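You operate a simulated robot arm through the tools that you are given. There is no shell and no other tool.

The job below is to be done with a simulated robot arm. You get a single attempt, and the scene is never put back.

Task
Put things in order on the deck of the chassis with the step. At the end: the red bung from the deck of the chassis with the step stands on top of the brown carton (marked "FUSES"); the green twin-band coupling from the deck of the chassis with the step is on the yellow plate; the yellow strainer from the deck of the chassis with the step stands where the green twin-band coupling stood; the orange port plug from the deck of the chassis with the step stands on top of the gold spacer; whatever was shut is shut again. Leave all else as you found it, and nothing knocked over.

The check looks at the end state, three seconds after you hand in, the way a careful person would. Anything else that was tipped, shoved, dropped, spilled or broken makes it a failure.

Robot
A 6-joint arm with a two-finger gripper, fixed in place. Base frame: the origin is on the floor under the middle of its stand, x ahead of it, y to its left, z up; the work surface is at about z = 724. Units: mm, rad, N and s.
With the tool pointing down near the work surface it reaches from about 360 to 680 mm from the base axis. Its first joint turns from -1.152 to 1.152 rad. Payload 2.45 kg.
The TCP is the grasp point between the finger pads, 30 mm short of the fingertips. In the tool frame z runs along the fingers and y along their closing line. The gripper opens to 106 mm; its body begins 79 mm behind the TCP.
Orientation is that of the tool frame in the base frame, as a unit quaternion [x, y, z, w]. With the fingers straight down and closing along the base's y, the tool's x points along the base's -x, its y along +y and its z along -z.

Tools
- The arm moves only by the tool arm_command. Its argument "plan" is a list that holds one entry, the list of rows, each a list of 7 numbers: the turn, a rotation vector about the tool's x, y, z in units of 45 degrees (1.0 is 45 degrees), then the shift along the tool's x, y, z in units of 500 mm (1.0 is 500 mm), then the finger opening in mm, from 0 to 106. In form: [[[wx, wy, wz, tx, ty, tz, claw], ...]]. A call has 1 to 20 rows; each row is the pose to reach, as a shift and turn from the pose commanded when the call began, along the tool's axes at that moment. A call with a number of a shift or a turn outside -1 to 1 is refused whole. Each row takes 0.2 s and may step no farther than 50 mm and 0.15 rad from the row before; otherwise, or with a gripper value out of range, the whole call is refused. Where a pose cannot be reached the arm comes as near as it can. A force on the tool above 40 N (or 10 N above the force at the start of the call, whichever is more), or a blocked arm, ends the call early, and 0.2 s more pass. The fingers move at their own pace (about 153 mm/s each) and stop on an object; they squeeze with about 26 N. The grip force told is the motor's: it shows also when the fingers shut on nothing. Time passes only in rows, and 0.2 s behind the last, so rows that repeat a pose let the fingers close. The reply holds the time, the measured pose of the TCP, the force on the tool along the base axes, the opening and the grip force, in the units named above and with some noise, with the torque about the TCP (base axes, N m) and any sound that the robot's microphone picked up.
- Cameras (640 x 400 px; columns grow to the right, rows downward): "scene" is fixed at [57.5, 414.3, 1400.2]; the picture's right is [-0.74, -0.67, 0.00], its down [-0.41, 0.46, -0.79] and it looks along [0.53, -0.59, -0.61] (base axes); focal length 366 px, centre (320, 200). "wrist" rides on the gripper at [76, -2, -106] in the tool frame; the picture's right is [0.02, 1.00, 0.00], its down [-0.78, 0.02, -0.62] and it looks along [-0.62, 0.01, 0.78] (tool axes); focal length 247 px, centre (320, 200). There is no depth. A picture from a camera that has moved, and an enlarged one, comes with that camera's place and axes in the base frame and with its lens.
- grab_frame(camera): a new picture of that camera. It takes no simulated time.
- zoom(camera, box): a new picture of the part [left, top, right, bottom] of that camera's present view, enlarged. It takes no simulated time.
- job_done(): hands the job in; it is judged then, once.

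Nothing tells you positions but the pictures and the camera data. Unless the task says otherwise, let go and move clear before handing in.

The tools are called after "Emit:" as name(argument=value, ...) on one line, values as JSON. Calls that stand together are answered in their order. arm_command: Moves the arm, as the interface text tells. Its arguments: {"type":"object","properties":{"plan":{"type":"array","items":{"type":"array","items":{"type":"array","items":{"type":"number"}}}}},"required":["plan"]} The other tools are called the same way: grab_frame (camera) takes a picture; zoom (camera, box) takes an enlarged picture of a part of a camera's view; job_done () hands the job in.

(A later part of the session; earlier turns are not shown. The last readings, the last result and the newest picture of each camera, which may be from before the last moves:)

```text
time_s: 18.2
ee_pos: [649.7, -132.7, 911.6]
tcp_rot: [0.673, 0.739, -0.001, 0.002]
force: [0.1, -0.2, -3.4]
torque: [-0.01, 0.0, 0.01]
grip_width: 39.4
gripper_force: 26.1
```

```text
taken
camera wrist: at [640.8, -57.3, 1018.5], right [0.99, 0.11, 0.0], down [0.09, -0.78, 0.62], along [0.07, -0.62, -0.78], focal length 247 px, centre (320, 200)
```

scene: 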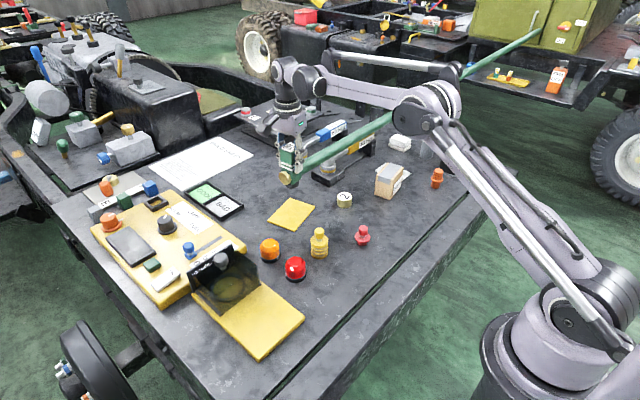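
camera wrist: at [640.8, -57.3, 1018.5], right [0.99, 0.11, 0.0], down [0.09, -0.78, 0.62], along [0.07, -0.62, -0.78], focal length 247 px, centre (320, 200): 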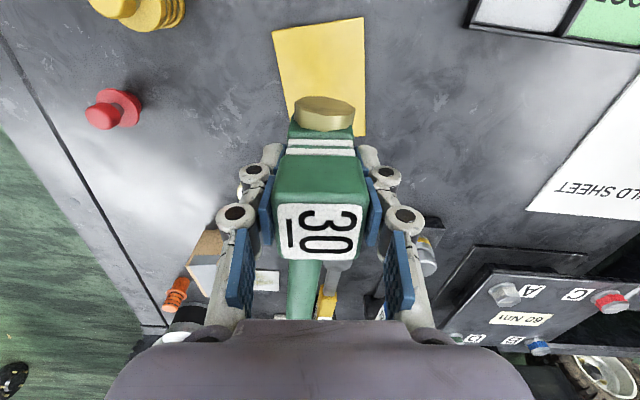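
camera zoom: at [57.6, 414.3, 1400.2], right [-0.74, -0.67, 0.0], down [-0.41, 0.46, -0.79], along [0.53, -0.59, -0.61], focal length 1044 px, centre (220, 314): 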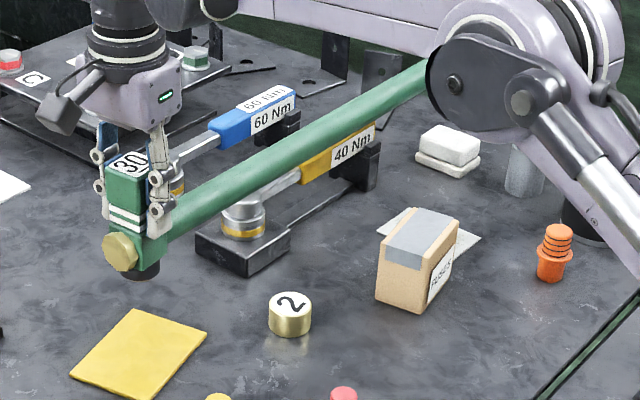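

The pipe didn't turn with the coupling, and neither force nor torque changed, so it takes no part in contact. I'll restore the original yaw, which is square to the plate, and lower to just above it.

Emit:
arm_command(plan=[[[0, 0, -0.06, 0, 0, 0.03, 20], [0, 0, -0.12, 0, 0, 0.06, 20], [0, 0, -0.167, 0, 0, 0.09, 20], [0, 0, -0.167, 0, 0, 0.12, 20], [0, 0, -0.167, 0, 0, 0.15, 20], [0, 0, -0.167, 0, 0, 0.17, 20], [0, 0, -0.167, 0, 0, 0.182, 20], [0, 0, -0.167, 0, 0, 0.182, 20]]])

Emit:
zoom(camera="scene", box=[240, 110, 450, 250])

Emit:
grab_frame(camera="wrist")

```text
time_s: 20.0
ee_pos: [650.9, -131.9, 821.6]
tcp_rot: [0.623, 0.782, 0.0, 0.001]
force: [0.2, -0.4, -3.8]
torque: [0.0, -0.02, -0.02]
grip_width: 39.4
gripper_force: 25.8
```

```text
2.86 times, centred on (345, 180) of scene
camera zoom: at [57.6, 414.3, 1400.2], right [-0.74, -0.67, 0.0], down [-0.41, 0.46, -0.79], along [0.53, -0.59, -0.61], focal length 1044 px, centre (249, 257)
```

zoom: 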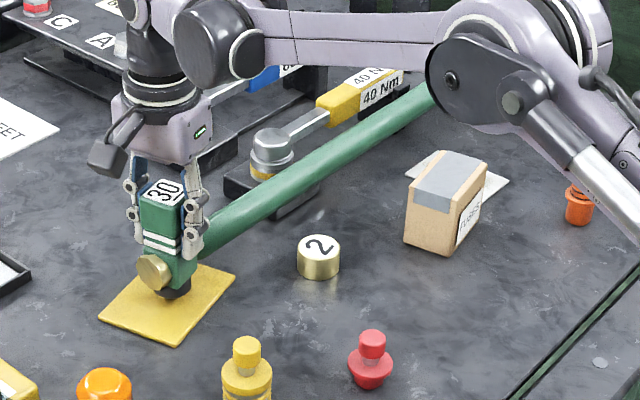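

```text
taken
camera wrist: at [631.8, -58.9, 928.2], right [0.97, 0.24, 0.0], down [0.19, -0.76, 0.62], along [0.15, -0.6, -0.78], focal length 247 px, centre (320, 200)
```

wrist: 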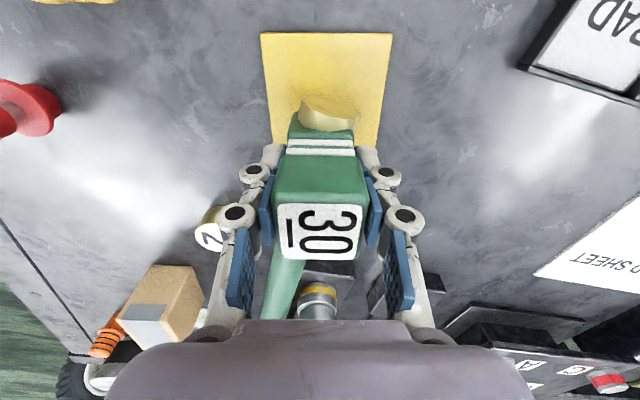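

The coupling's foot is over the middle of the plate, about 10 mm up. I'll lower it gently until it touches.

Emit:
arm_command(plan=[[[0, 0, 0, 0, 0, 0.006, 20], [0, 0, 0, 0, 0, 0.012, 20], [0, 0, 0, 0, 0, 0.015, 20], [0, 0, 0, 0, 0, 0.015, 20]]])

Emit:
arm_command(plan=[[[0, 0, 0, 0, 0, 0.002, 20], [0, 0, 0, 0, 0, 0.002, 20]]])

```text
time_s: 21.0
ee_pos: [650.5, -132.1, 814.3]
tcp_rot: [0.623, 0.782, 0.0, 0.001]
force: [0.4, 0.2, -2.5]
torque: [-0.02, -0.03, 0.02]
grip_width: 39.5
gripper_force: 26.2
```

```text
time_s: 21.6
ee_pos: [650.3, -131.2, 813.6]
tcp_rot: [0.624, 0.782, -0.001, 0.001]
force: [-0.5, 0.7, 11.8]
torque: [0.03, 0.18, -0.02]
grip_width: 39.5
gripper_force: 26.4
```

It has made contact (force rose to about +12 N). I'll ease off a hair, open the fingers, and rise clear.

Emit:
arm_command(plan=[[[0, 0, 0, 0, 0, -0.001, 20], [0, 0, 0, 0, 0, -0.001, 45], [0, 0, 0, 0, 0, -0.001, 70], [0, 0, 0, 0, 0, -0.001, 100], [0, 0, 0, 0, 0, -0.001, 106], [0, 0, 0, 0, 0, -0.001, 106]]])

Emit:
zoom(camera="scene", box=[240, 110, 450, 250])

```text
time_s: 23.0
ee_pos: [650.8, -133.5, 814.0]
tcp_rot: [0.623, 0.782, 0.0, 0.001]
force: [1.1, -0.9, -0.5]
torque: [-0.02, -0.05, 0.0]
grip_width: 105.8
gripper_force: 0.1
```

```text
2.86 times, centred on (345, 180) of scene
camera zoom: at [57.5, 414.3, 1400.2], right [-0.74, -0.67, 0.0], down [-0.41, 0.46, -0.79], along [0.53, -0.59, -0.61], focal length 1044 px, centre (249, 257)
```

zoom: 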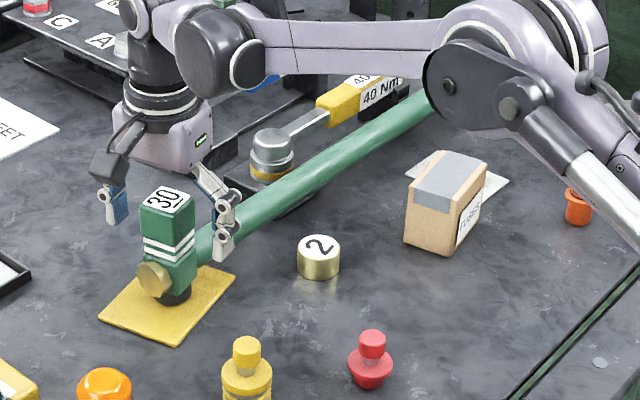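

The coupling stands upright on the plate and is released. I'll rise clear and hover above the yellow strainer near (493,-73).

Emit:
arm_command(plan=[[[0, 0, 0, 0, 0, -0.03, 106], [0, 0, 0, 0, 0, -0.09, 106], [0, 0, 0, 0, 0, -0.18, 106], [0, 0, 0, 0.04, -0.06, -0.18, 106], [0, 0, 0, 0.09, -0.13, -0.18, 106], [0, 0, 0, 0.14, -0.2, -0.18, 106], [0, 0, 0, 0.191, -0.2775, -0.18, 106], [0, 0, 0, 0.191, -0.2775, -0.16, 106], [0, 0, 0, 0.191, -0.2775, -0.16, 106]]])

Emit:
grab_frame(camera="wrist")

Emit:
zoom(camera="scene", box=[240, 150, 420, 290])

```text
time_s: 25.0
ee_pos: [490.7, -66.2, 894.3]
tcp_rot: [0.623, 0.782, 0.0, 0.001]
force: [-0.2, 0.6, -0.1]
torque: [0.03, 0.01, -0.02]
grip_width: 106.1
gripper_force: 0.0
```

```text
taken
camera wrist: at [471.4, 6.3, 1000.6], right [0.97, 0.24, 0.0], down [0.19, -0.76, 0.62], along [0.15, -0.6, -0.78], focal length 247 px, centre (320, 200)
```

wrist: 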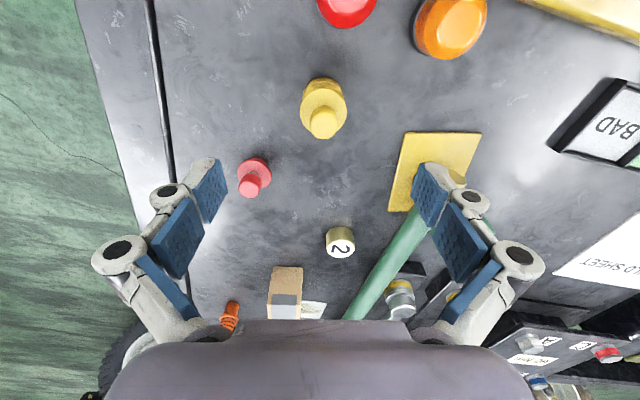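

```text
2.86 times, centred on (330, 220) of scene
camera zoom: at [57.5, 414.3, 1400.2], right [-0.74, -0.67, 0.0], down [-0.41, 0.46, -0.79], along [0.53, -0.59, -0.61], focal length 1044 px, centre (291, 143)
```

zoom: 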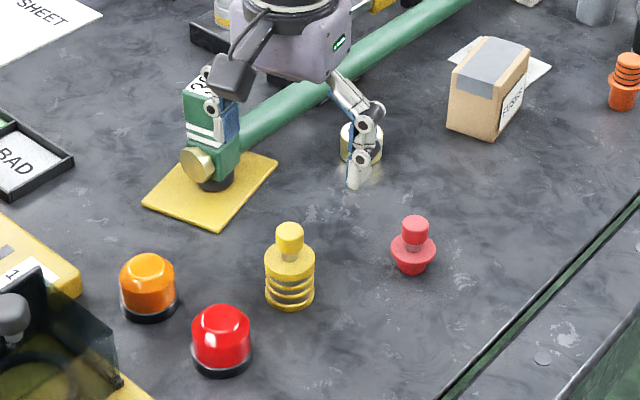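

Emit:
zoom(camera="wrist", box=[220, 50, 420, 210])

Emit:
zoom(camera="scene", box=[290, 215, 390, 275])

```text
2.50 times, centred on (320, 130) of wrist
camera zoom: at [471.4, 6.3, 1000.6], right [0.97, 0.24, 0.0], down [0.19, -0.76, 0.62], along [0.15, -0.6, -0.78], focal length 617 px, centre (320, 375)
```

zoom: 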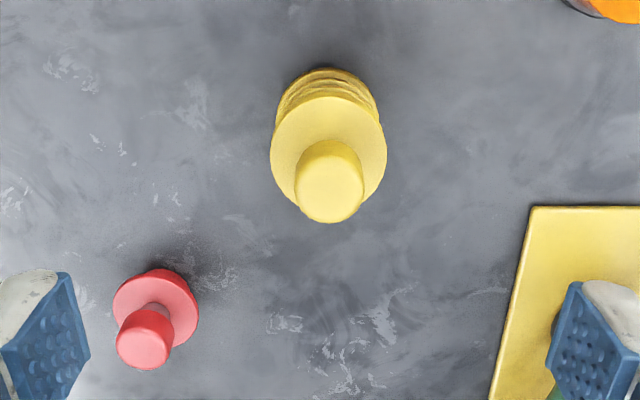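

```text
6.40 times, centred on (340, 245) of scene
camera zoom: at [57.5, 414.3, 1400.2], right [-0.74, -0.67, 0.0], down [-0.41, 0.46, -0.79], along [0.53, -0.59, -0.61], focal length 2339 px, centre (192, -88)
```

zoom: 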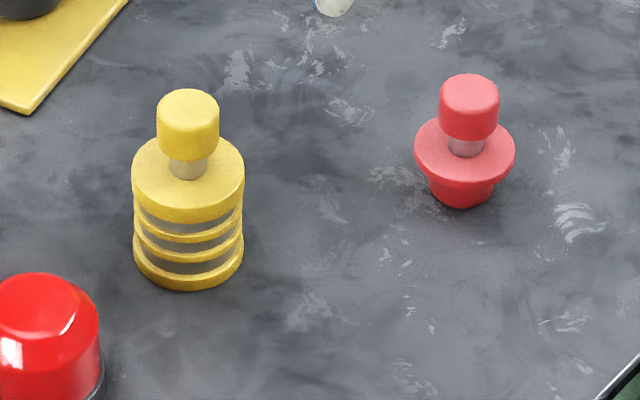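

The strainer stands at about (494,-69), 81 mm tall, with a 23 mm knob on top. I'll lower the open fingers so they straddle the knob just above the body, then verify the centring.

Emit:
arm_command(plan=[[[0, 0, 0, -0.0038, 0.0048, 0.05, 106], [0, 0, 0, -0.0038, 0.0048, 0.1, 106], [0, 0, 0, -0.0038, 0.0048, 0.15, 106], [0, 0, 0, -0.0038, 0.0048, 0.18, 106], [0, 0, 0, -0.0038, 0.0048, 0.193, 106], [0, 0, 0, -0.0038, 0.0048, 0.193, 106]]])

Emit:
grab_frame(camera="wrist")

Emit:
zoom(camera="scene", box=[250, 180, 400, 290])

```text
time_s: 26.4
ee_pos: [497.9, -69.9, 796.6]
tcp_rot: [0.623, 0.782, 0.0, 0.001]
force: [0.4, 0.2, 0.8]
torque: [0.01, 0.0, -0.02]
grip_width: 105.9
gripper_force: 0.0
```

```text
taken
camera wrist: at [478.6, 2.9, 903.3], right [0.97, 0.24, 0.0], down [0.19, -0.76, 0.62], along [0.15, -0.6, -0.78], focal length 247 px, centre (320, 200)
```

wrist: 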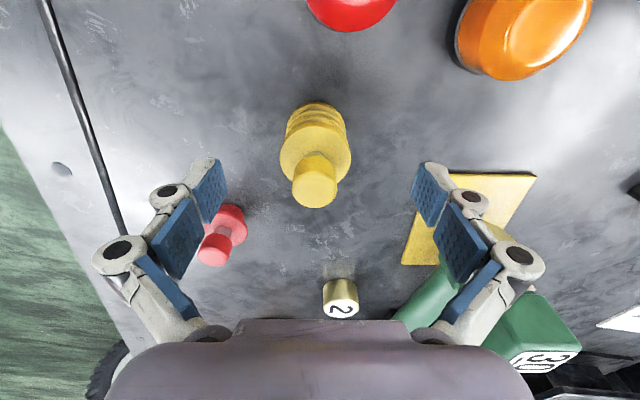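

```text
3.64 times, centred on (325, 235) of scene
camera zoom: at [57.5, 414.3, 1400.2], right [-0.74, -0.67, 0.0], down [-0.41, 0.46, -0.79], along [0.53, -0.59, -0.61], focal length 1329 px, centre (302, 73)
```

zoom: 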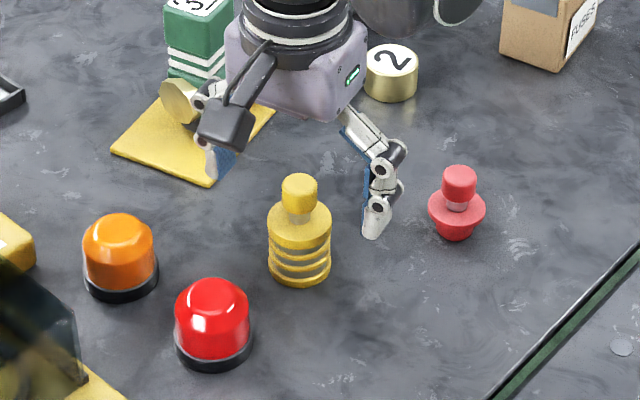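

Emit:
zoom(camera="wrist", box=[240, 80, 400, 220])

```text
2.86 times, centred on (320, 150) of wrist
camera zoom: at [478.6, 2.9, 903.3], right [0.97, 0.24, 0.0], down [0.19, -0.76, 0.62], along [0.15, -0.6, -0.78], focal length 706 px, centre (320, 343)
```

zoom: 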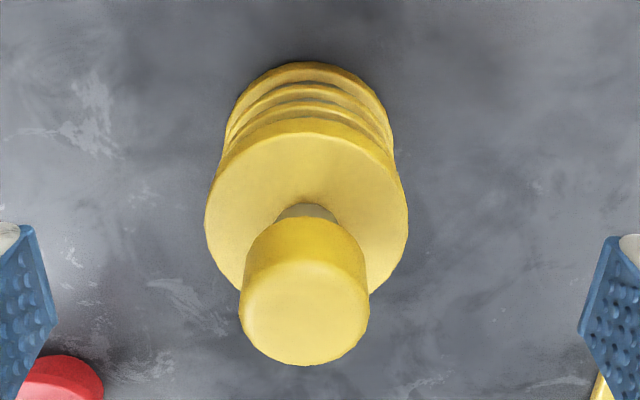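

The knob is about 3 mm off in each tool axis. I'll correct, then close on it.

Emit:
arm_command(plan=[[[0, 0, 0, 0.006, -0.0054, 0, 106], [0, 0, 0, 0.006, -0.0054, 0, 106], [0, 0, 0, 0.006, -0.0054, 0, 70], [0, 0, 0, 0.006, -0.0054, 0, 45], [0, 0, 0, 0.006, -0.0054, 0, 28], [0, 0, 0, 0.006, -0.0054, 0, 10], [0, 0, 0, 0.006, -0.0054, 0, 10], [0, 0, 0, 0.006, -0.0054, 0, 10]]])

Emit:
grab_frame(camera="wrist")

Emit:
zoom(camera="scene", box=[250, 180, 400, 290])

```text
time_s: 27.6
ee_pos: [495.5, -68.9, 800.0]
tcp_rot: [0.623, 0.782, 0.0, 0.001]
force: [1.5, 0.3, 15.9]
torque: [-0.05, 0.06, -0.03]
grip_width: 21.4
gripper_force: 25.9
stopped in row 6: the force on the tool passed its limit at 55 N (the readings are from after the stop); the commanded pose is now the measured one
```

```text
taken
camera wrist: at [475.8, 4.6, 906.1], right [0.97, 0.24, 0.0], down [0.19, -0.76, 0.62], along [0.15, -0.6, -0.78], focal length 247 px, centre (320, 200)
```

wrist: 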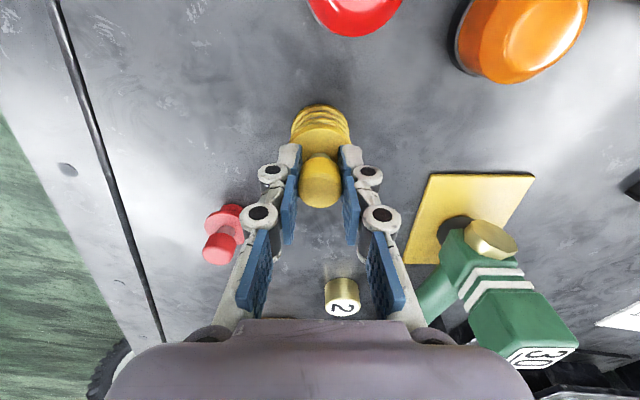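

```text
3.64 times, centred on (325, 235) of scene
camera zoom: at [57.3, 414.3, 1400.2], right [-0.74, -0.67, 0.0], down [-0.41, 0.46, -0.79], along [0.53, -0.59, -0.61], focal length 1329 px, centre (302, 73)
```

zoom: 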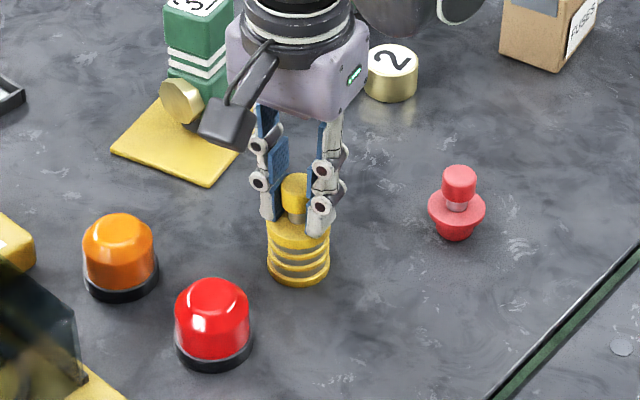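

The fingertips touched the strainer's body top while closing and the call stopped, but the knob is gripped and it still stands upright. I'll lift gently and check.

Emit:
arm_command(plan=[[[0, 0, 0, 0, 0, -0.004, 10], [0, 0, 0, 0, 0, -0.01, 10], [0, 0, 0, 0, 0, -0.02, 10], [0, 0, 0, 0, 0, -0.04, 10], [0, 0, 0, 0, 0, -0.06, 10], [0, 0, 0, 0, 0, -0.06, 10]]])

Emit:
grab_frame(camera="wrist")

Emit:
zoom(camera="scene", box=[250, 180, 400, 290])

```text
time_s: 29.0
ee_pos: [494.6, -69.6, 828.1]
tcp_rot: [0.623, 0.782, 0.0, 0.002]
force: [-0.2, -0.5, -1.5]
torque: [0.02, -0.02, 0.02]
grip_width: 21.6
gripper_force: 25.6
```

```text
taken
camera wrist: at [475.2, 3.9, 935.4], right [0.97, 0.24, 0.0], down [0.19, -0.76, 0.62], along [0.15, -0.6, -0.78], focal length 247 px, centre (320, 200)
```

wrist: 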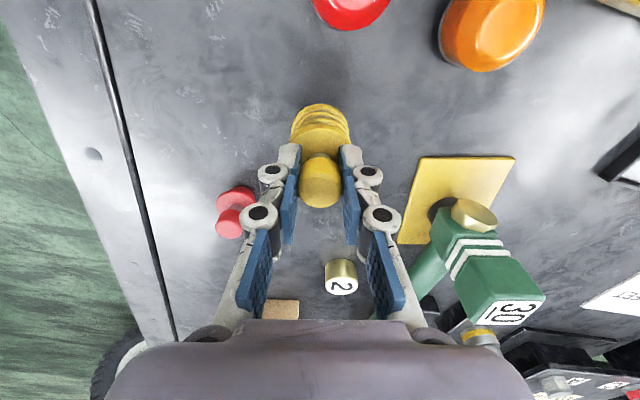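

```text
3.64 times, centred on (325, 235) of scene
camera zoom: at [57.5, 414.3, 1400.2], right [-0.74, -0.67, 0.0], down [-0.41, 0.46, -0.79], along [0.53, -0.59, -0.61], focal length 1329 px, centre (302, 73)
```

zoom: 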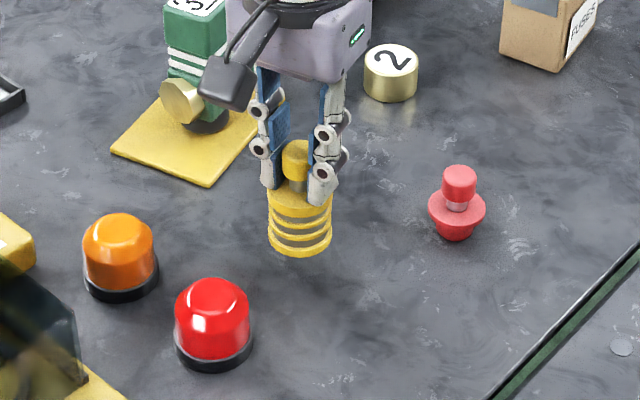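

The strainer hangs straight in the grip. I'll raise it, carry it to the coupling's old spot at about (434,-290), and come down to a low hover.

Emit:
arm_command(plan=[[[0, 0, 0, 0, 0, -0.06, 10], [0, 0, 0, 0, 0, -0.12, 10], [0, 0, 0, -0.05, -0.027, -0.124, 10], [0, 0, 0, -0.12, -0.065, -0.124, 10], [0, 0, 0, -0.19, -0.103, -0.124, 10], [0, 0, 0, -0.26, -0.14, -0.124, 10], [0, 0, 0, -0.33, -0.178, -0.124, 10], [0, 0, 0, -0.38, -0.205, -0.124, 10], [0, 0, 0, -0.4024, -0.2176, -0.124, 10], [0, 0, 0, -0.4024, -0.2176, -0.08, 10], [0, 0, 0, -0.4024, -0.2176, -0.03, 10], [0, 0, 0, -0.4024, -0.2176, 0.02, 10], [0, 0, 0, -0.4024, -0.2176, 0.03, 10], [0, 0, 0, -0.4024, -0.2176, 0.03, 10]]])

Emit:
grab_frame(camera="wrist")

Emit:
zoom(camera="scene", box=[320, 140, 470, 260])

```text
time_s: 32.0
ee_pos: [431.6, -288.4, 814.5]
tcp_rot: [0.624, 0.782, 0.0, 0.002]
force: [0.5, 0.9, -1.6]
torque: [0.0, 0.01, 0.02]
grip_width: 21.5
gripper_force: 26.5
```

```text
taken
camera wrist: at [412.7, -215.8, 920.9], right [0.97, 0.24, 0.0], down [0.19, -0.76, 0.62], along [0.15, -0.6, -0.78], focal length 247 px, centre (320, 200)
```

wrist: 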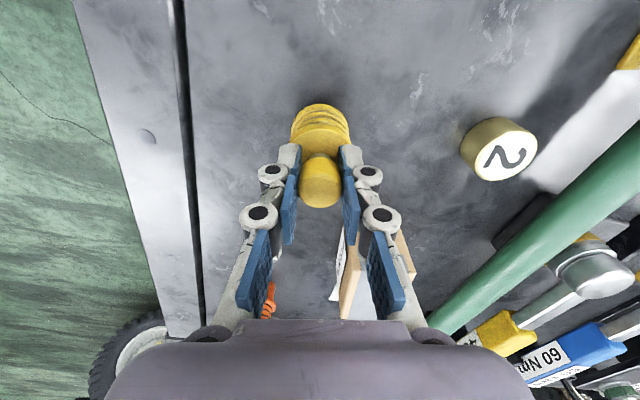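

```text
3.33 times, centred on (395, 200) of scene
camera zoom: at [57.5, 414.3, 1400.2], right [-0.74, -0.67, 0.0], down [-0.41, 0.46, -0.79], along [0.53, -0.59, -0.61], focal length 1218 px, centre (70, 200)
```

zoom: 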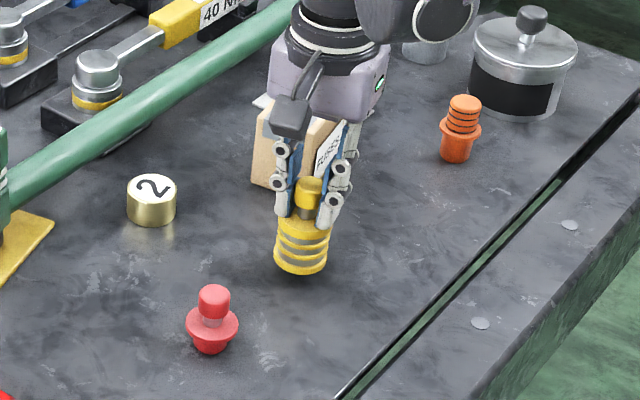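

It's about 15 mm above the deck and 2 mm short in x. I'll correct and set it down gently.

Emit:
arm_command(plan=[[[0, 0, 0, -0.0027, 0.004, 0, 10], [0, 0, 0, -0.0027, 0.004, 0.01, 10], [0, 0, 0, -0.0027, 0.004, 0.02, 10], [0, 0, 0, -0.0027, 0.004, 0.024, 10], [0, 0, 0, -0.0027, 0.004, 0.024, 10]]])

Emit:
arm_command(plan=[[[0, 0, 0, 0, 0, 0.002, 10], [0, 0, 0, 0, 0, 0.004, 10], [0, 0, 0, 0, 0, 0.004, 10]]])

```text
time_s: 33.2
ee_pos: [435.9, -290.7, 802.2]
tcp_rot: [0.623, 0.782, 0.001, 0.0]
force: [0.9, -0.3, -0.5]
torque: [-0.01, 0.02, 0.01]
grip_width: 21.6
gripper_force: 25.6
```

```text
time_s: 34.0
ee_pos: [435.1, -290.2, 800.2]
tcp_rot: [0.623, 0.782, 0.0, 0.001]
force: [-0.2, -0.9, -1.1]
torque: [-0.01, 0.0, 0.01]
grip_width: 22.0
gripper_force: 26.4
```

Emit:
arm_command(plan=[[[0, 0, 0, 0, 0, 0.002, 10], [0, 0, 0, 0, 0, 0.002, 10]]])

Emit:
zoom(camera="scene", box=[320, 140, 470, 260])

```text
time_s: 34.6
ee_pos: [435.4, -289.9, 800.1]
tcp_rot: [0.623, 0.782, -0.001, 0.001]
force: [0.1, 0.2, 11.6]
torque: [-0.01, 0.01, -0.01]
grip_width: 21.5
gripper_force: 25.3
```

```text
3.33 times, centred on (395, 200) of scene
camera zoom: at [57.3, 414.4, 1400.2], right [-0.74, -0.67, 0.0], down [-0.41, 0.46, -0.79], along [0.53, -0.59, -0.61], focal length 1218 px, centre (70, 200)
```

zoom: 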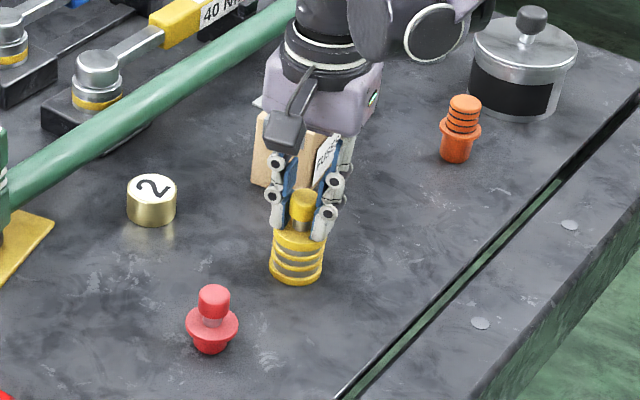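

It's on the deck. I'll open the fingers while easing up slightly, then rise clear.

Emit:
arm_command(plan=[[[0, 0, 0, 0, 0, -0.001, 10], [0, 0, 0, 0, 0, -0.001, 30], [0, 0, 0, 0, 0, -0.002, 60], [0, 0, 0, 0, 0, -0.004, 90], [0, 0, 0, 0, 0, -0.01, 106], [0, 0, 0, 0, 0, -0.05, 106], [0, 0, 0, 0, 0, -0.13, 106], [0, 0, 0, 0, 0, -0.2, 106], [0, 0, 0, 0, 0, -0.2, 106]]])

Emit:
grab_frame(camera="wrist")

Emit:
zoom(camera="scene", box=[320, 140, 470, 260])

```text
time_s: 36.6
ee_pos: [439.1, -287.0, 900.3]
tcp_rot: [0.623, 0.783, 0.0, 0.001]
force: [-0.8, 0.0, -0.2]
torque: [0.0, 0.0, -0.02]
grip_width: 106.1
gripper_force: 0.1
```

```text
taken
camera wrist: at [420.1, -215.2, 1007.1], right [0.97, 0.24, 0.0], down [0.19, -0.76, 0.62], along [0.15, -0.6, -0.78], focal length 247 px, centre (320, 200)
```

wrist: 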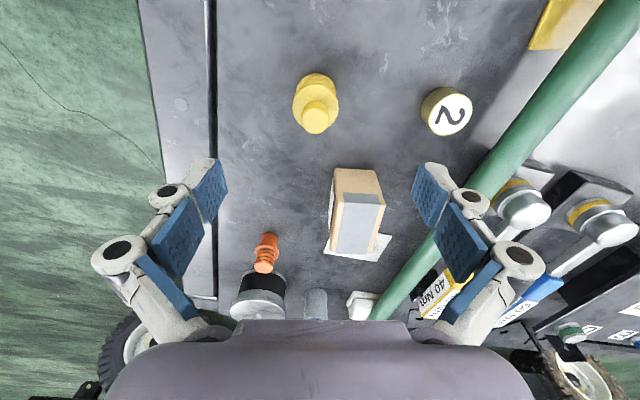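

```text
3.33 times, centred on (395, 200) of scene
camera zoom: at [57.5, 414.3, 1400.2], right [-0.74, -0.67, 0.0], down [-0.41, 0.46, -0.79], along [0.53, -0.59, -0.61], focal length 1218 px, centre (70, 200)
```

zoom: 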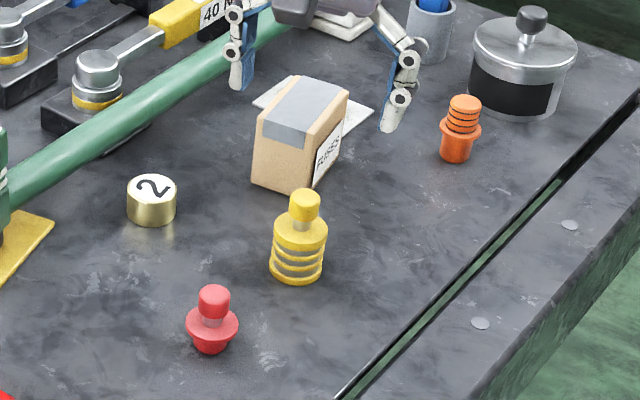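

The strainer stands where the coupling was. Next is the red bung near (437,-174), to go on the FUSES carton, so I'll first zoom on the carton from here to measure its top.

Emit:
zoom(camera="wrist", box=[300, 150, 420, 270])

Emit:
zoom(camera="scene", box=[360, 150, 450, 210])

```text
3.33 times, centred on (360, 210) of wrist
camera zoom: at [420.1, -215.2, 1007.1], right [0.97, 0.24, 0.0], down [0.19, -0.76, 0.62], along [0.15, -0.6, -0.78], focal length 823 px, centre (187, 167)
```

zoom: 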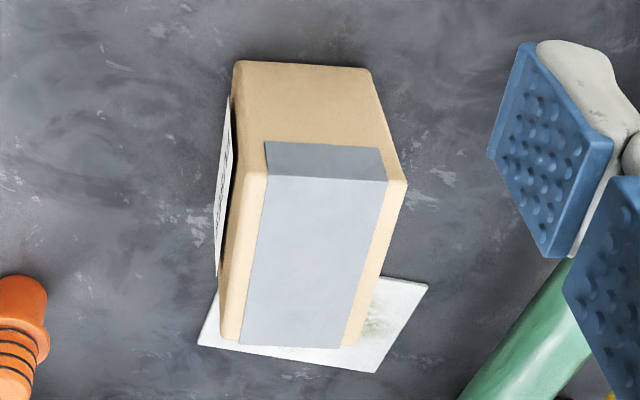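

```text
6.67 times, centred on (405, 180) of scene
camera zoom: at [57.5, 414.3, 1400.2], right [-0.74, -0.67, 0.0], down [-0.41, 0.46, -0.79], along [0.53, -0.59, -0.61], focal length 2437 px, centre (-247, 333)
```

zoom: 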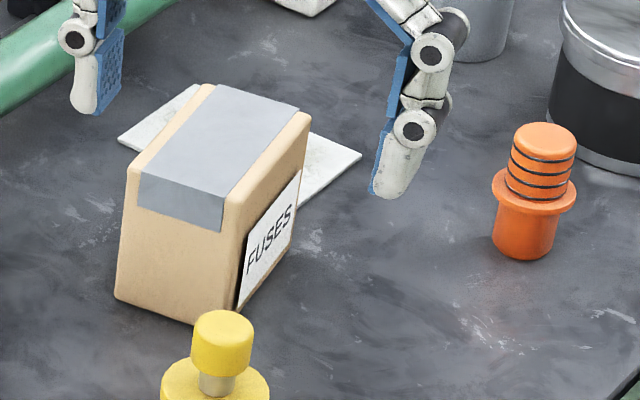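

The carton top is centred near (510,-406) at z≈800, about 51×81 mm. Now I'll hover over the red bung and measure it.

Emit:
arm_command(plan=[[[0, 0, 0, 0.07, 0.015, 0.0, 106], [0, 0, 0, 0.15, 0.032, 0.0, 106], [0, 0, 0, 0.223, 0.048, 0.02, 106], [0, 0, 0, 0.223, 0.048, 0.04, 106], [0, 0, 0, 0.223, 0.048, 0.04, 106]]])

Emit:
zoom(camera="wrist", box=[240, 50, 400, 190])

Emit:
grab_frame(camera="scene")

```text
time_s: 37.8
ee_pos: [436.9, -173.6, 877.4]
tcp_rot: [0.623, 0.782, 0.0, 0.001]
force: [-0.1, 0.3, 0.0]
torque: [-0.02, 0.02, 0.02]
grip_width: 106.1
gripper_force: 0.0
```

```text
2.86 times, centred on (320, 120) of wrist
camera zoom: at [416.2, -99.9, 983.7], right [0.97, 0.24, 0.0], down [0.19, -0.76, 0.62], along [0.15, -0.6, -0.78], focal length 706 px, centre (320, 429)
```

zoom: 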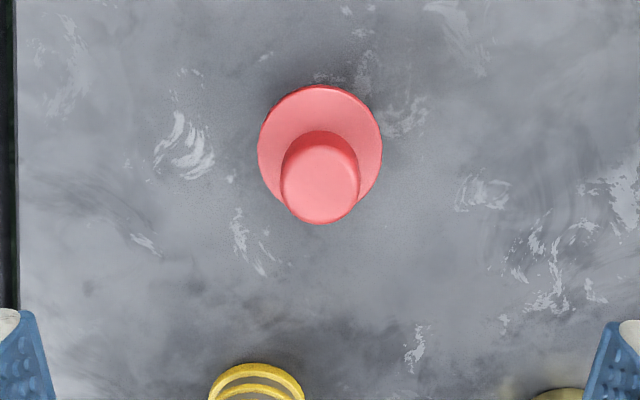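

```text
taken
```

scene: 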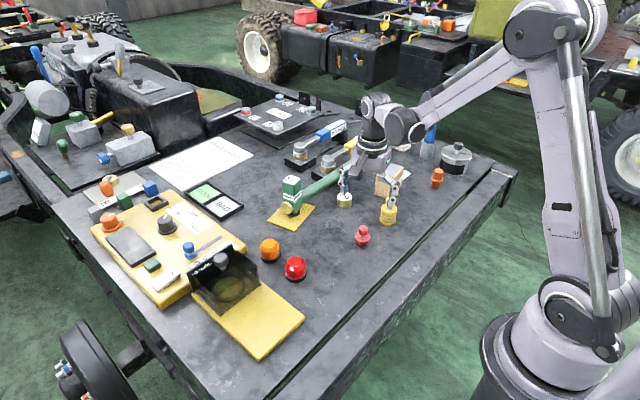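

Emit:
arm_command(plan=[[[0, 0, 0, 0.0092, -0.0017, 0.05, 106], [0, 0, 0, 0.0092, -0.0017, 0.1, 106], [0, 0, 0, 0.0092, -0.0017, 0.15, 106], [0, 0, 0, 0.0092, -0.0017, 0.178, 106], [0, 0, 0, 0.0092, -0.0017, 0.178, 106]]])

Emit:
zoom(camera="wrist", box=[240, 80, 400, 220])

Emit:
zoom(camera="scene", box=[300, 170, 430, 280])

```text
time_s: 39.0
ee_pos: [431.2, -168.4, 789.3]
tcp_rot: [0.623, 0.782, 0.0, 0.002]
force: [-0.3, -0.4, -0.2]
torque: [0.0, 0.03, 0.01]
grip_width: 106.3
gripper_force: 0.0
```

```text
2.86 times, centred on (320, 150) of wrist
camera zoom: at [412.5, -95.8, 895.1], right [0.97, 0.24, 0.0], down [0.19, -0.76, 0.62], along [0.15, -0.6, -0.78], focal length 706 px, centre (320, 343)
```

zoom: 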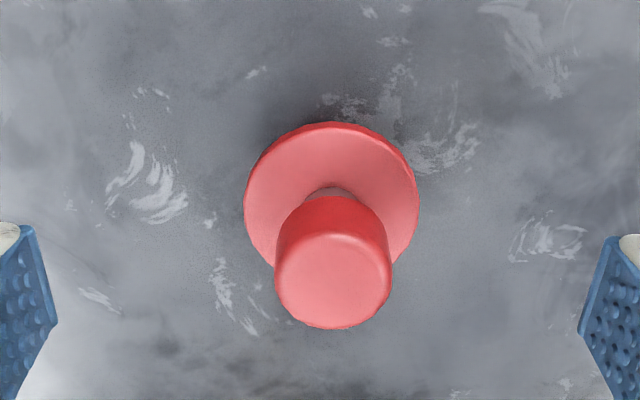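

```text
3.64 times, centred on (365, 225) of scene
camera zoom: at [57.5, 414.3, 1400.2], right [-0.74, -0.67, 0.0], down [-0.41, 0.46, -0.79], along [0.53, -0.59, -0.61], focal length 1329 px, centre (156, 109)
```

zoom: 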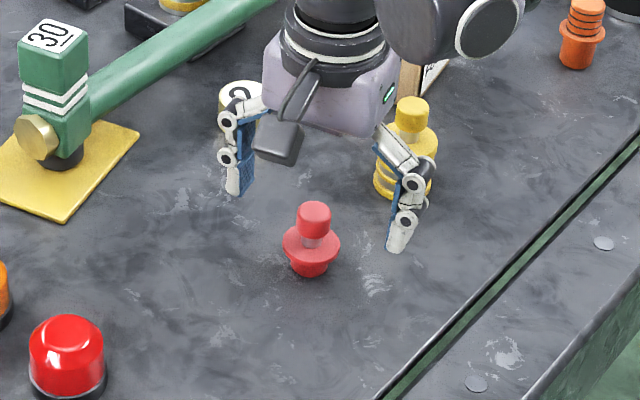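

The knob is 2.5 mm to the +x side of centre. I'll correct and close on the knob above the flange.

Emit:
arm_command(plan=[[[0, 0, 0, -0.002, 0.005, 0.004, 106], [0, 0, 0, -0.002, 0.005, 0.004, 106], [0, 0, 0, -0.002, 0.005, 0.004, 70], [0, 0, 0, -0.002, 0.005, 0.004, 45], [0, 0, 0, -0.002, 0.005, 0.004, 28], [0, 0, 0, -0.002, 0.005, 0.004, 10], [0, 0, 0, -0.002, 0.005, 0.004, 10], [0, 0, 0, -0.002, 0.005, 0.004, 10]]])

Emit:
zoom(camera="wrist", box=[220, 80, 420, 250])

Emit:
zoom(camera="scene", box=[300, 170, 430, 280])

```text
time_s: 40.8
ee_pos: [434.8, -169.4, 787.1]
tcp_rot: [0.623, 0.782, 0.0, 0.001]
force: [0.7, 0.5, 1.0]
torque: [0.02, 0.0, 0.02]
grip_width: 22.1
gripper_force: 26.6
```

```text
2.35 times, centred on (320, 165) of wrist
camera zoom: at [415.5, -97.0, 893.1], right [0.97, 0.24, 0.0], down [0.19, -0.76, 0.62], along [0.15, -0.6, -0.78], focal length 581 px, centre (320, 282)
```

zoom: 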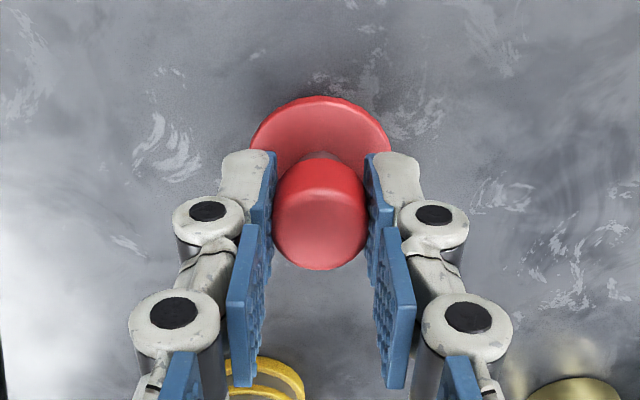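

```text
3.64 times, centred on (365, 225) of scene
camera zoom: at [57.5, 414.3, 1400.2], right [-0.74, -0.67, 0.0], down [-0.41, 0.46, -0.79], along [0.53, -0.59, -0.61], focal length 1329 px, centre (156, 109)
```

zoom: 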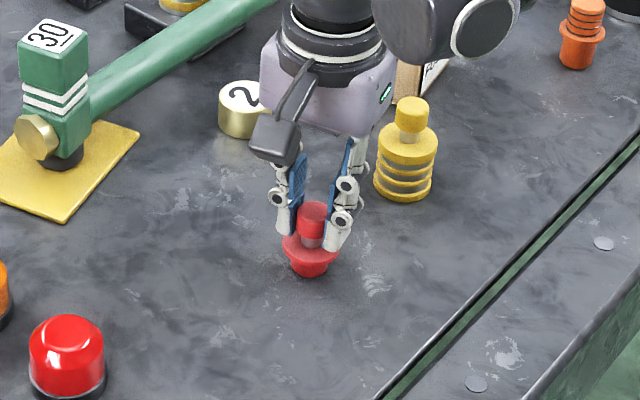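

The bung is held cleanly at its knob. I'll lift it well above the strainer and carton, carry it to above the carton, and look.

Emit:
arm_command(plan=[[[0, 0, 0, 0, 0, -0.02, 10], [0, 0, 0, 0, 0, -0.08, 10], [0, 0, 0, 0, 0, -0.17, 10], [0, 0, 0, 0, 0, -0.26, 10], [0, 0, 0, -0.05, 0.004, -0.286, 10], [0, 0, 0, -0.13, 0.01, -0.286, 10], [0, 0, 0, -0.21, 0.017, -0.286, 10], [0, 0, 0, -0.29, 0.023, -0.286, 10], [0, 0, 0, -0.37, 0.03, -0.286, 10], [0, 0, 0, -0.44, 0.035, -0.286, 10], [0, 0, 0, -0.493, 0.0397, -0.286, 10], [0, 0, 0, -0.493, 0.0397, -0.26, 10], [0, 0, 0, -0.493, 0.0397, -0.22, 10], [0, 0, 0, -0.493, 0.0397, -0.22, 10]]])

Emit:
grab_frame(camera="wrist")

Emit:
zoom(camera="scene", box=[330, 110, 480, 230])

```text
time_s: 43.8
ee_pos: [509.3, -409.7, 898.3]
tcp_rot: [0.623, 0.782, 0.0, 0.001]
force: [0.1, 0.2, -0.3]
torque: [0.0, 0.02, 0.02]
grip_width: 21.9
gripper_force: 26.0
```

```text
taken
camera wrist: at [490.2, -336.9, 1005.3], right [0.97, 0.24, 0.0], down [0.19, -0.76, 0.62], along [0.15, -0.6, -0.78], focal length 247 px, centre (320, 200)
```

wrist: 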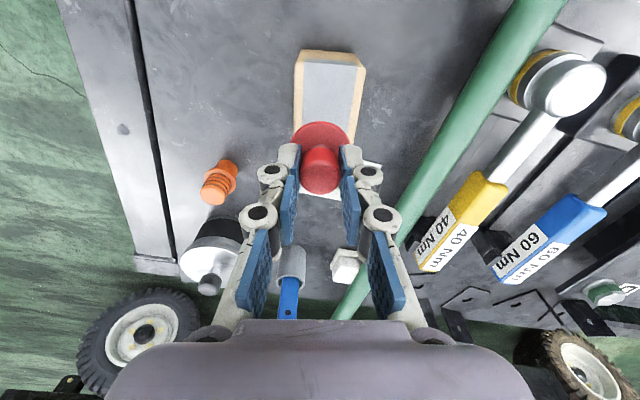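

```text
3.33 times, centred on (405, 170) of scene
camera zoom: at [57.5, 414.3, 1400.2], right [-0.74, -0.67, 0.0], down [-0.41, 0.46, -0.79], along [0.53, -0.59, -0.61], focal length 1218 px, centre (37, 300)
```

zoom: 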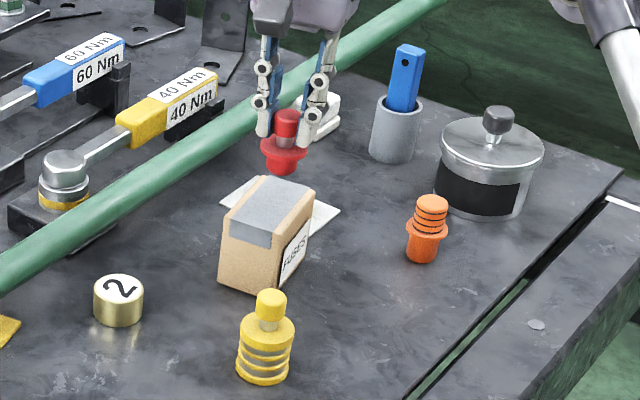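

Emit:
zoom(camera="wrist", box=[250, 30, 410, 220])

Emit:
zoom(camera="scene", box=[370, 120, 440, 200])

```text
2.11 times, centred on (330, 125) of wrist
camera zoom: at [490.2, -336.9, 1005.3], right [0.97, 0.24, 0.0], down [0.19, -0.76, 0.62], along [0.15, -0.6, -0.78], focal length 520 px, centre (299, 358)
```

zoom: 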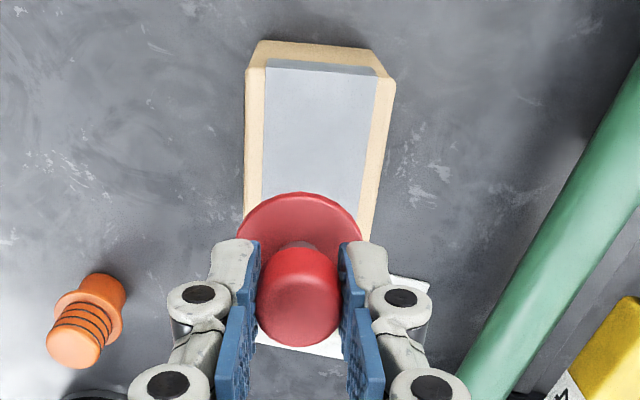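

```text
5.00 times, centred on (405, 160) of scene
camera zoom: at [57.5, 414.3, 1400.2], right [-0.74, -0.67, 0.0], down [-0.41, 0.46, -0.79], along [0.53, -0.59, -0.61], focal length 1827 px, centre (-105, 400)
```

zoom: 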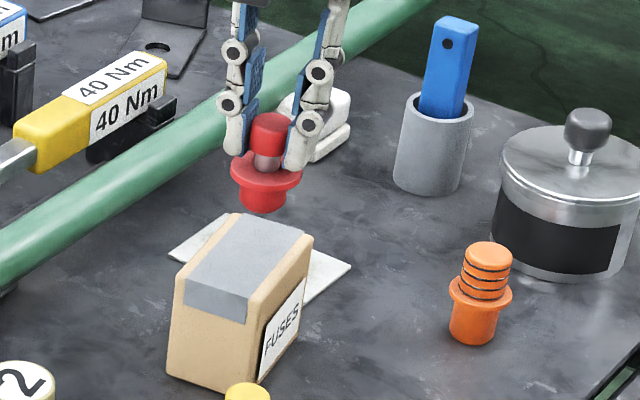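

The bung is over the carton, about 2.5 mm shy in x. I'll come down to about 10 mm above the carton top and check the alignment again.

Emit:
arm_command(plan=[[[0, 0, 0, -0.001, 0.0045, 0.02, 10], [0, 0, 0, -0.001, 0.0045, 0.04, 10], [0, 0, 0, -0.001, 0.0045, 0.05, 10], [0, 0, 0, -0.001, 0.0045, 0.05, 10]]])

Emit:
zoom(camera="wrist", box=[250, 30, 410, 220])

Emit:
zoom(camera="scene", box=[360, 120, 430, 200])

```text
time_s: 44.8
ee_pos: [512.6, -410.0, 873.8]
tcp_rot: [0.623, 0.782, 0.0, 0.001]
force: [0.3, 0.0, -0.5]
torque: [-0.01, -0.01, -0.01]
grip_width: 21.9
gripper_force: 26.3
```

```text
2.11 times, centred on (330, 125) of wrist
camera zoom: at [493.4, -336.2, 981.0], right [0.97, 0.24, 0.0], down [0.19, -0.76, 0.62], along [0.15, -0.6, -0.78], focal length 520 px, centre (299, 358)
```

zoom: 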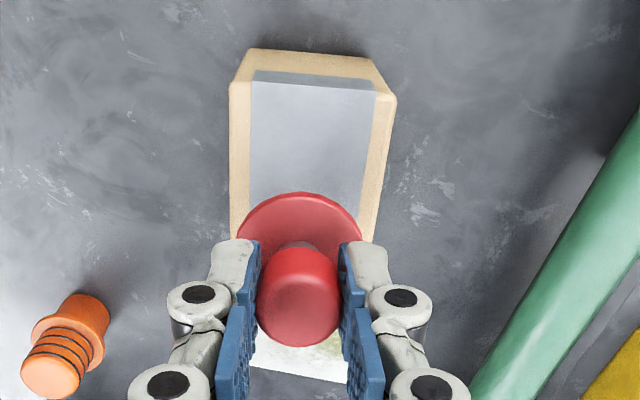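

```text
5.00 times, centred on (395, 160) of scene
camera zoom: at [57.5, 414.3, 1400.2], right [-0.74, -0.67, 0.0], down [-0.41, 0.46, -0.79], along [0.53, -0.59, -0.61], focal length 1827 px, centre (-55, 400)
```

zoom: 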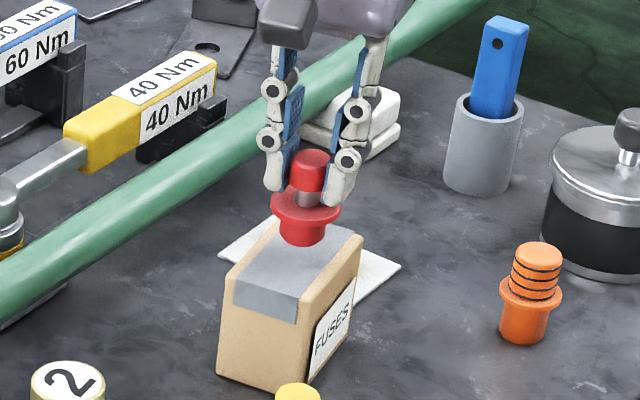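

It's well centred, just slightly toward the back. I'll shift 4 mm toward +y and lower in small steps until it touches.

Emit:
arm_command(plan=[[[0, 0, 0, 0.008, 0.001, 0.006, 10], [0, 0, 0, 0.008, 0.001, 0.012, 10], [0, 0, 0, 0.008, 0.001, 0.018, 10], [0, 0, 0, 0.008, 0.001, 0.018, 10]]])

Emit:
arm_command(plan=[[[0, 0, 0, 0, 0, 0.002, 10], [0, 0, 0, 0, 0, 0.004, 10], [0, 0, 0, 0, 0, 0.004, 10]]])

Emit:
zoom(camera="scene", box=[360, 120, 430, 200])

```text
time_s: 45.8
ee_pos: [511.9, -404.8, 865.3]
tcp_rot: [0.623, 0.782, 0.0, 0.002]
force: [-0.4, 0.5, -0.6]
torque: [-0.01, -0.02, 0.04]
grip_width: 22.1
gripper_force: 25.8
```

```text
time_s: 46.6
ee_pos: [511.6, -404.7, 864.3]
tcp_rot: [0.623, 0.782, 0.0, 0.001]
force: [0.1, -0.2, 0.0]
torque: [0.0, 0.0, 0.02]
grip_width: 21.5
gripper_force: 26.2
```

```text
5.00 times, centred on (395, 160) of scene
camera zoom: at [57.5, 414.3, 1400.2], right [-0.74, -0.67, 0.0], down [-0.41, 0.46, -0.79], along [0.53, -0.59, -0.61], focal length 1827 px, centre (-55, 400)
```

zoom: 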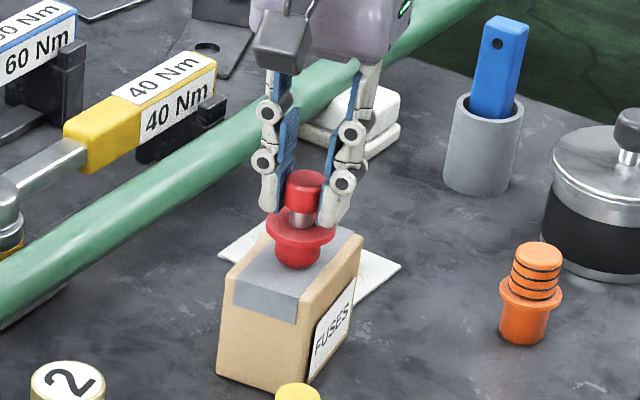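

Emit:
arm_command(plan=[[[0, 0, 0, 0, 0, 0.002, 10], [0, 0, 0, 0, 0, 0.002, 10]]])

Emit:
arm_command(plan=[[[0, 0, 0, 0, 0, 0.002, 10], [0, 0, 0, 0, 0, 0.002, 10]]])

```text
time_s: 47.2
ee_pos: [511.2, -405.1, 861.2]
tcp_rot: [0.623, 0.782, 0.0, 0.003]
force: [0.3, 1.1, 3.2]
torque: [0.04, 0.0, 0.0]
grip_width: 21.9
gripper_force: 25.8
```

```text
time_s: 47.8
ee_pos: [512.2, -404.2, 861.4]
tcp_rot: [0.623, 0.782, -0.001, 0.002]
force: [1.0, -1.5, 17.5]
torque: [-0.05, -0.02, 0.08]
grip_width: 22.1
gripper_force: 25.8
```

It's resting on the carton. I'll ease the pressure, open, and rise straight up.

Emit:
arm_command(plan=[[[0, 0, 0, 0, 0, -0.0018, 10], [0, 0, 0, 0, 0, -0.0018, 10], [0, 0, 0, 0, 0, -0.0018, 30], [0, 0, 0, 0, 0, -0.0018, 55], [0, 0, 0, 0, 0, -0.0018, 80], [0, 0, 0, 0, 0, -0.002, 80], [0, 0, 0, 0, 0, -0.03, 80], [0, 0, 0, 0, 0, -0.08, 80], [0, 0, 0, 0, 0, -0.13, 80], [0, 0, 0, 0, 0, -0.13, 80]]])

Emit:
grab_frame(camera="wrist")

Emit:
zoom(camera="scene", box=[350, 120, 460, 210])

```text
time_s: 50.0
ee_pos: [510.0, -405.1, 925.8]
tcp_rot: [0.623, 0.782, 0.001, 0.001]
force: [-0.7, -0.7, 0.2]
torque: [-0.04, 0.01, -0.02]
grip_width: 80.1
gripper_force: 0.1
```

```text
taken
camera wrist: at [490.6, -331.8, 1032.8], right [0.97, 0.24, 0.0], down [0.19, -0.76, 0.62], along [0.15, -0.6, -0.78], focal length 247 px, centre (320, 200)
```

wrist: 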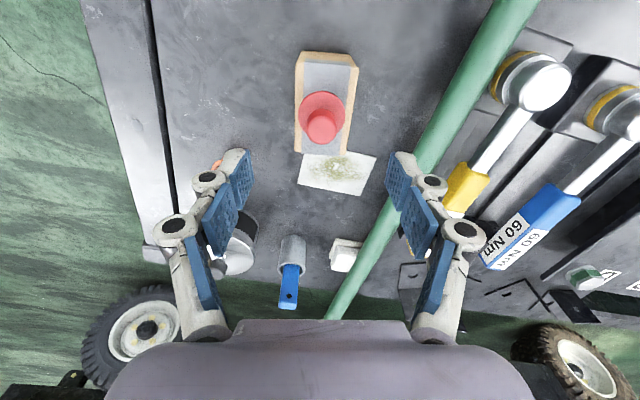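

```text
4.44 times, centred on (405, 165) of scene
camera zoom: at [57.5, 414.3, 1400.2], right [-0.74, -0.67, 0.0], down [-0.41, 0.46, -0.79], along [0.53, -0.59, -0.61], focal length 1624 px, centre (-58, 356)
```

zoom: 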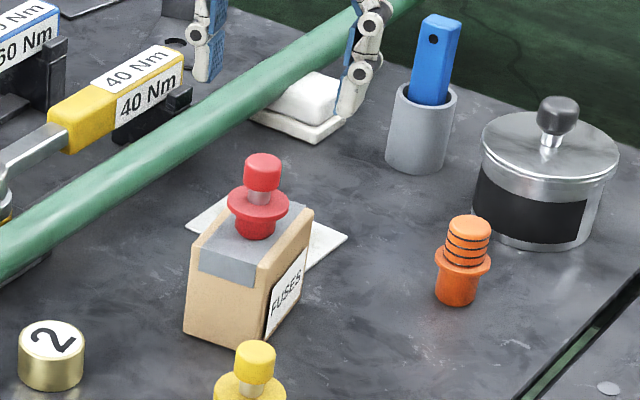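

The red bung stands on the carton. Next is the orange port plug, near (412,-530), so I'll move above it and look.

Emit:
arm_command(plan=[[[0, 0, 0, -0.05, -0.06, 0, 106], [0, 0, 0, -0.1, -0.12, 0, 106], [0, 0, 0, -0.15, -0.185, 0, 106], [0, 0, 0, -0.1986, -0.2462, 0, 106], [0, 0, 0, -0.1986, -0.2462, 0.03, 106], [0, 0, 0, -0.1986, -0.2462, 0.07, 106], [0, 0, 0, -0.1986, -0.2462, 0.07, 106]]])

Emit:
grab_frame(camera="wrist")

Emit:
grab_frame(camera="scene")

```text
time_s: 51.6
ee_pos: [413.4, -529.0, 891.3]
tcp_rot: [0.623, 0.782, 0.0, 0.001]
force: [-0.1, 0.8, 0.0]
torque: [-0.01, -0.01, -0.01]
grip_width: 105.7
gripper_force: 0.0
```

```text
taken
camera wrist: at [393.5, -456.3, 997.9], right [0.97, 0.24, 0.0], down [0.19, -0.76, 0.62], along [0.15, -0.6, -0.78], focal length 247 px, centre (320, 200)
```

wrist: 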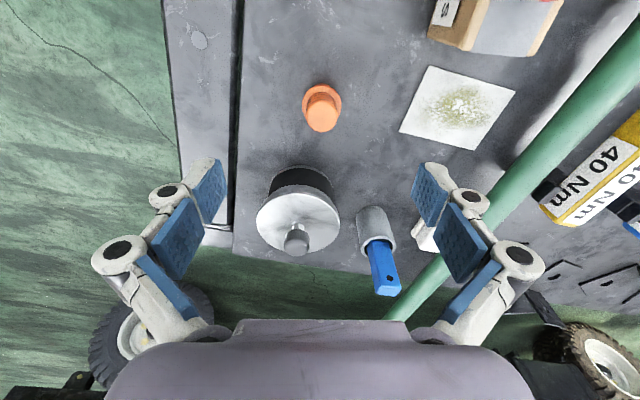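

```text
taken
```

scene: 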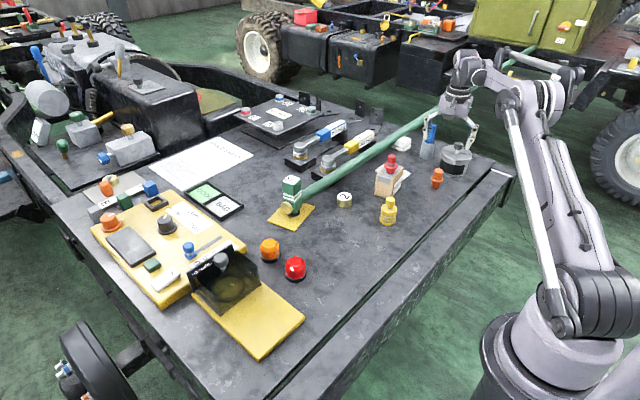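

Emit:
zoom(camera="wrist", box=[240, 50, 400, 190])

Emit:
zoom(camera="scene", box=[400, 150, 480, 210])

```text
2.86 times, centred on (320, 120) of wrist
camera zoom: at [393.5, -456.3, 997.9], right [0.97, 0.24, 0.0], down [0.19, -0.76, 0.62], along [0.15, -0.6, -0.78], focal length 706 px, centre (320, 429)
```

zoom: 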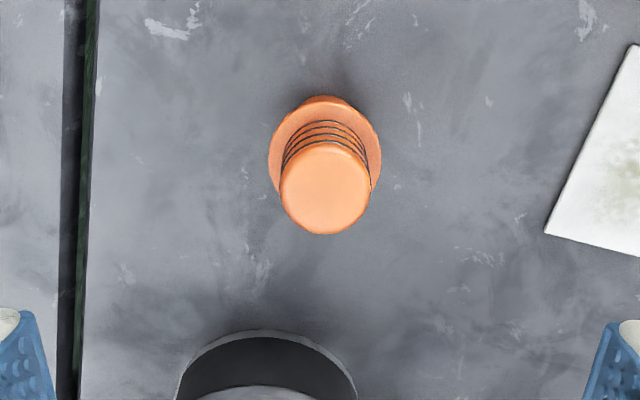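

```text
6.67 times, centred on (440, 180) of scene
camera zoom: at [57.5, 414.3, 1400.2], right [-0.74, -0.67, 0.0], down [-0.41, 0.46, -0.79], along [0.53, -0.59, -0.61], focal length 2437 px, centre (-480, 333)
```

zoom: 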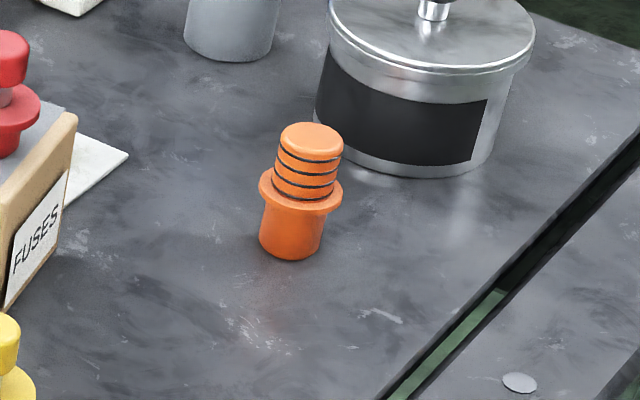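

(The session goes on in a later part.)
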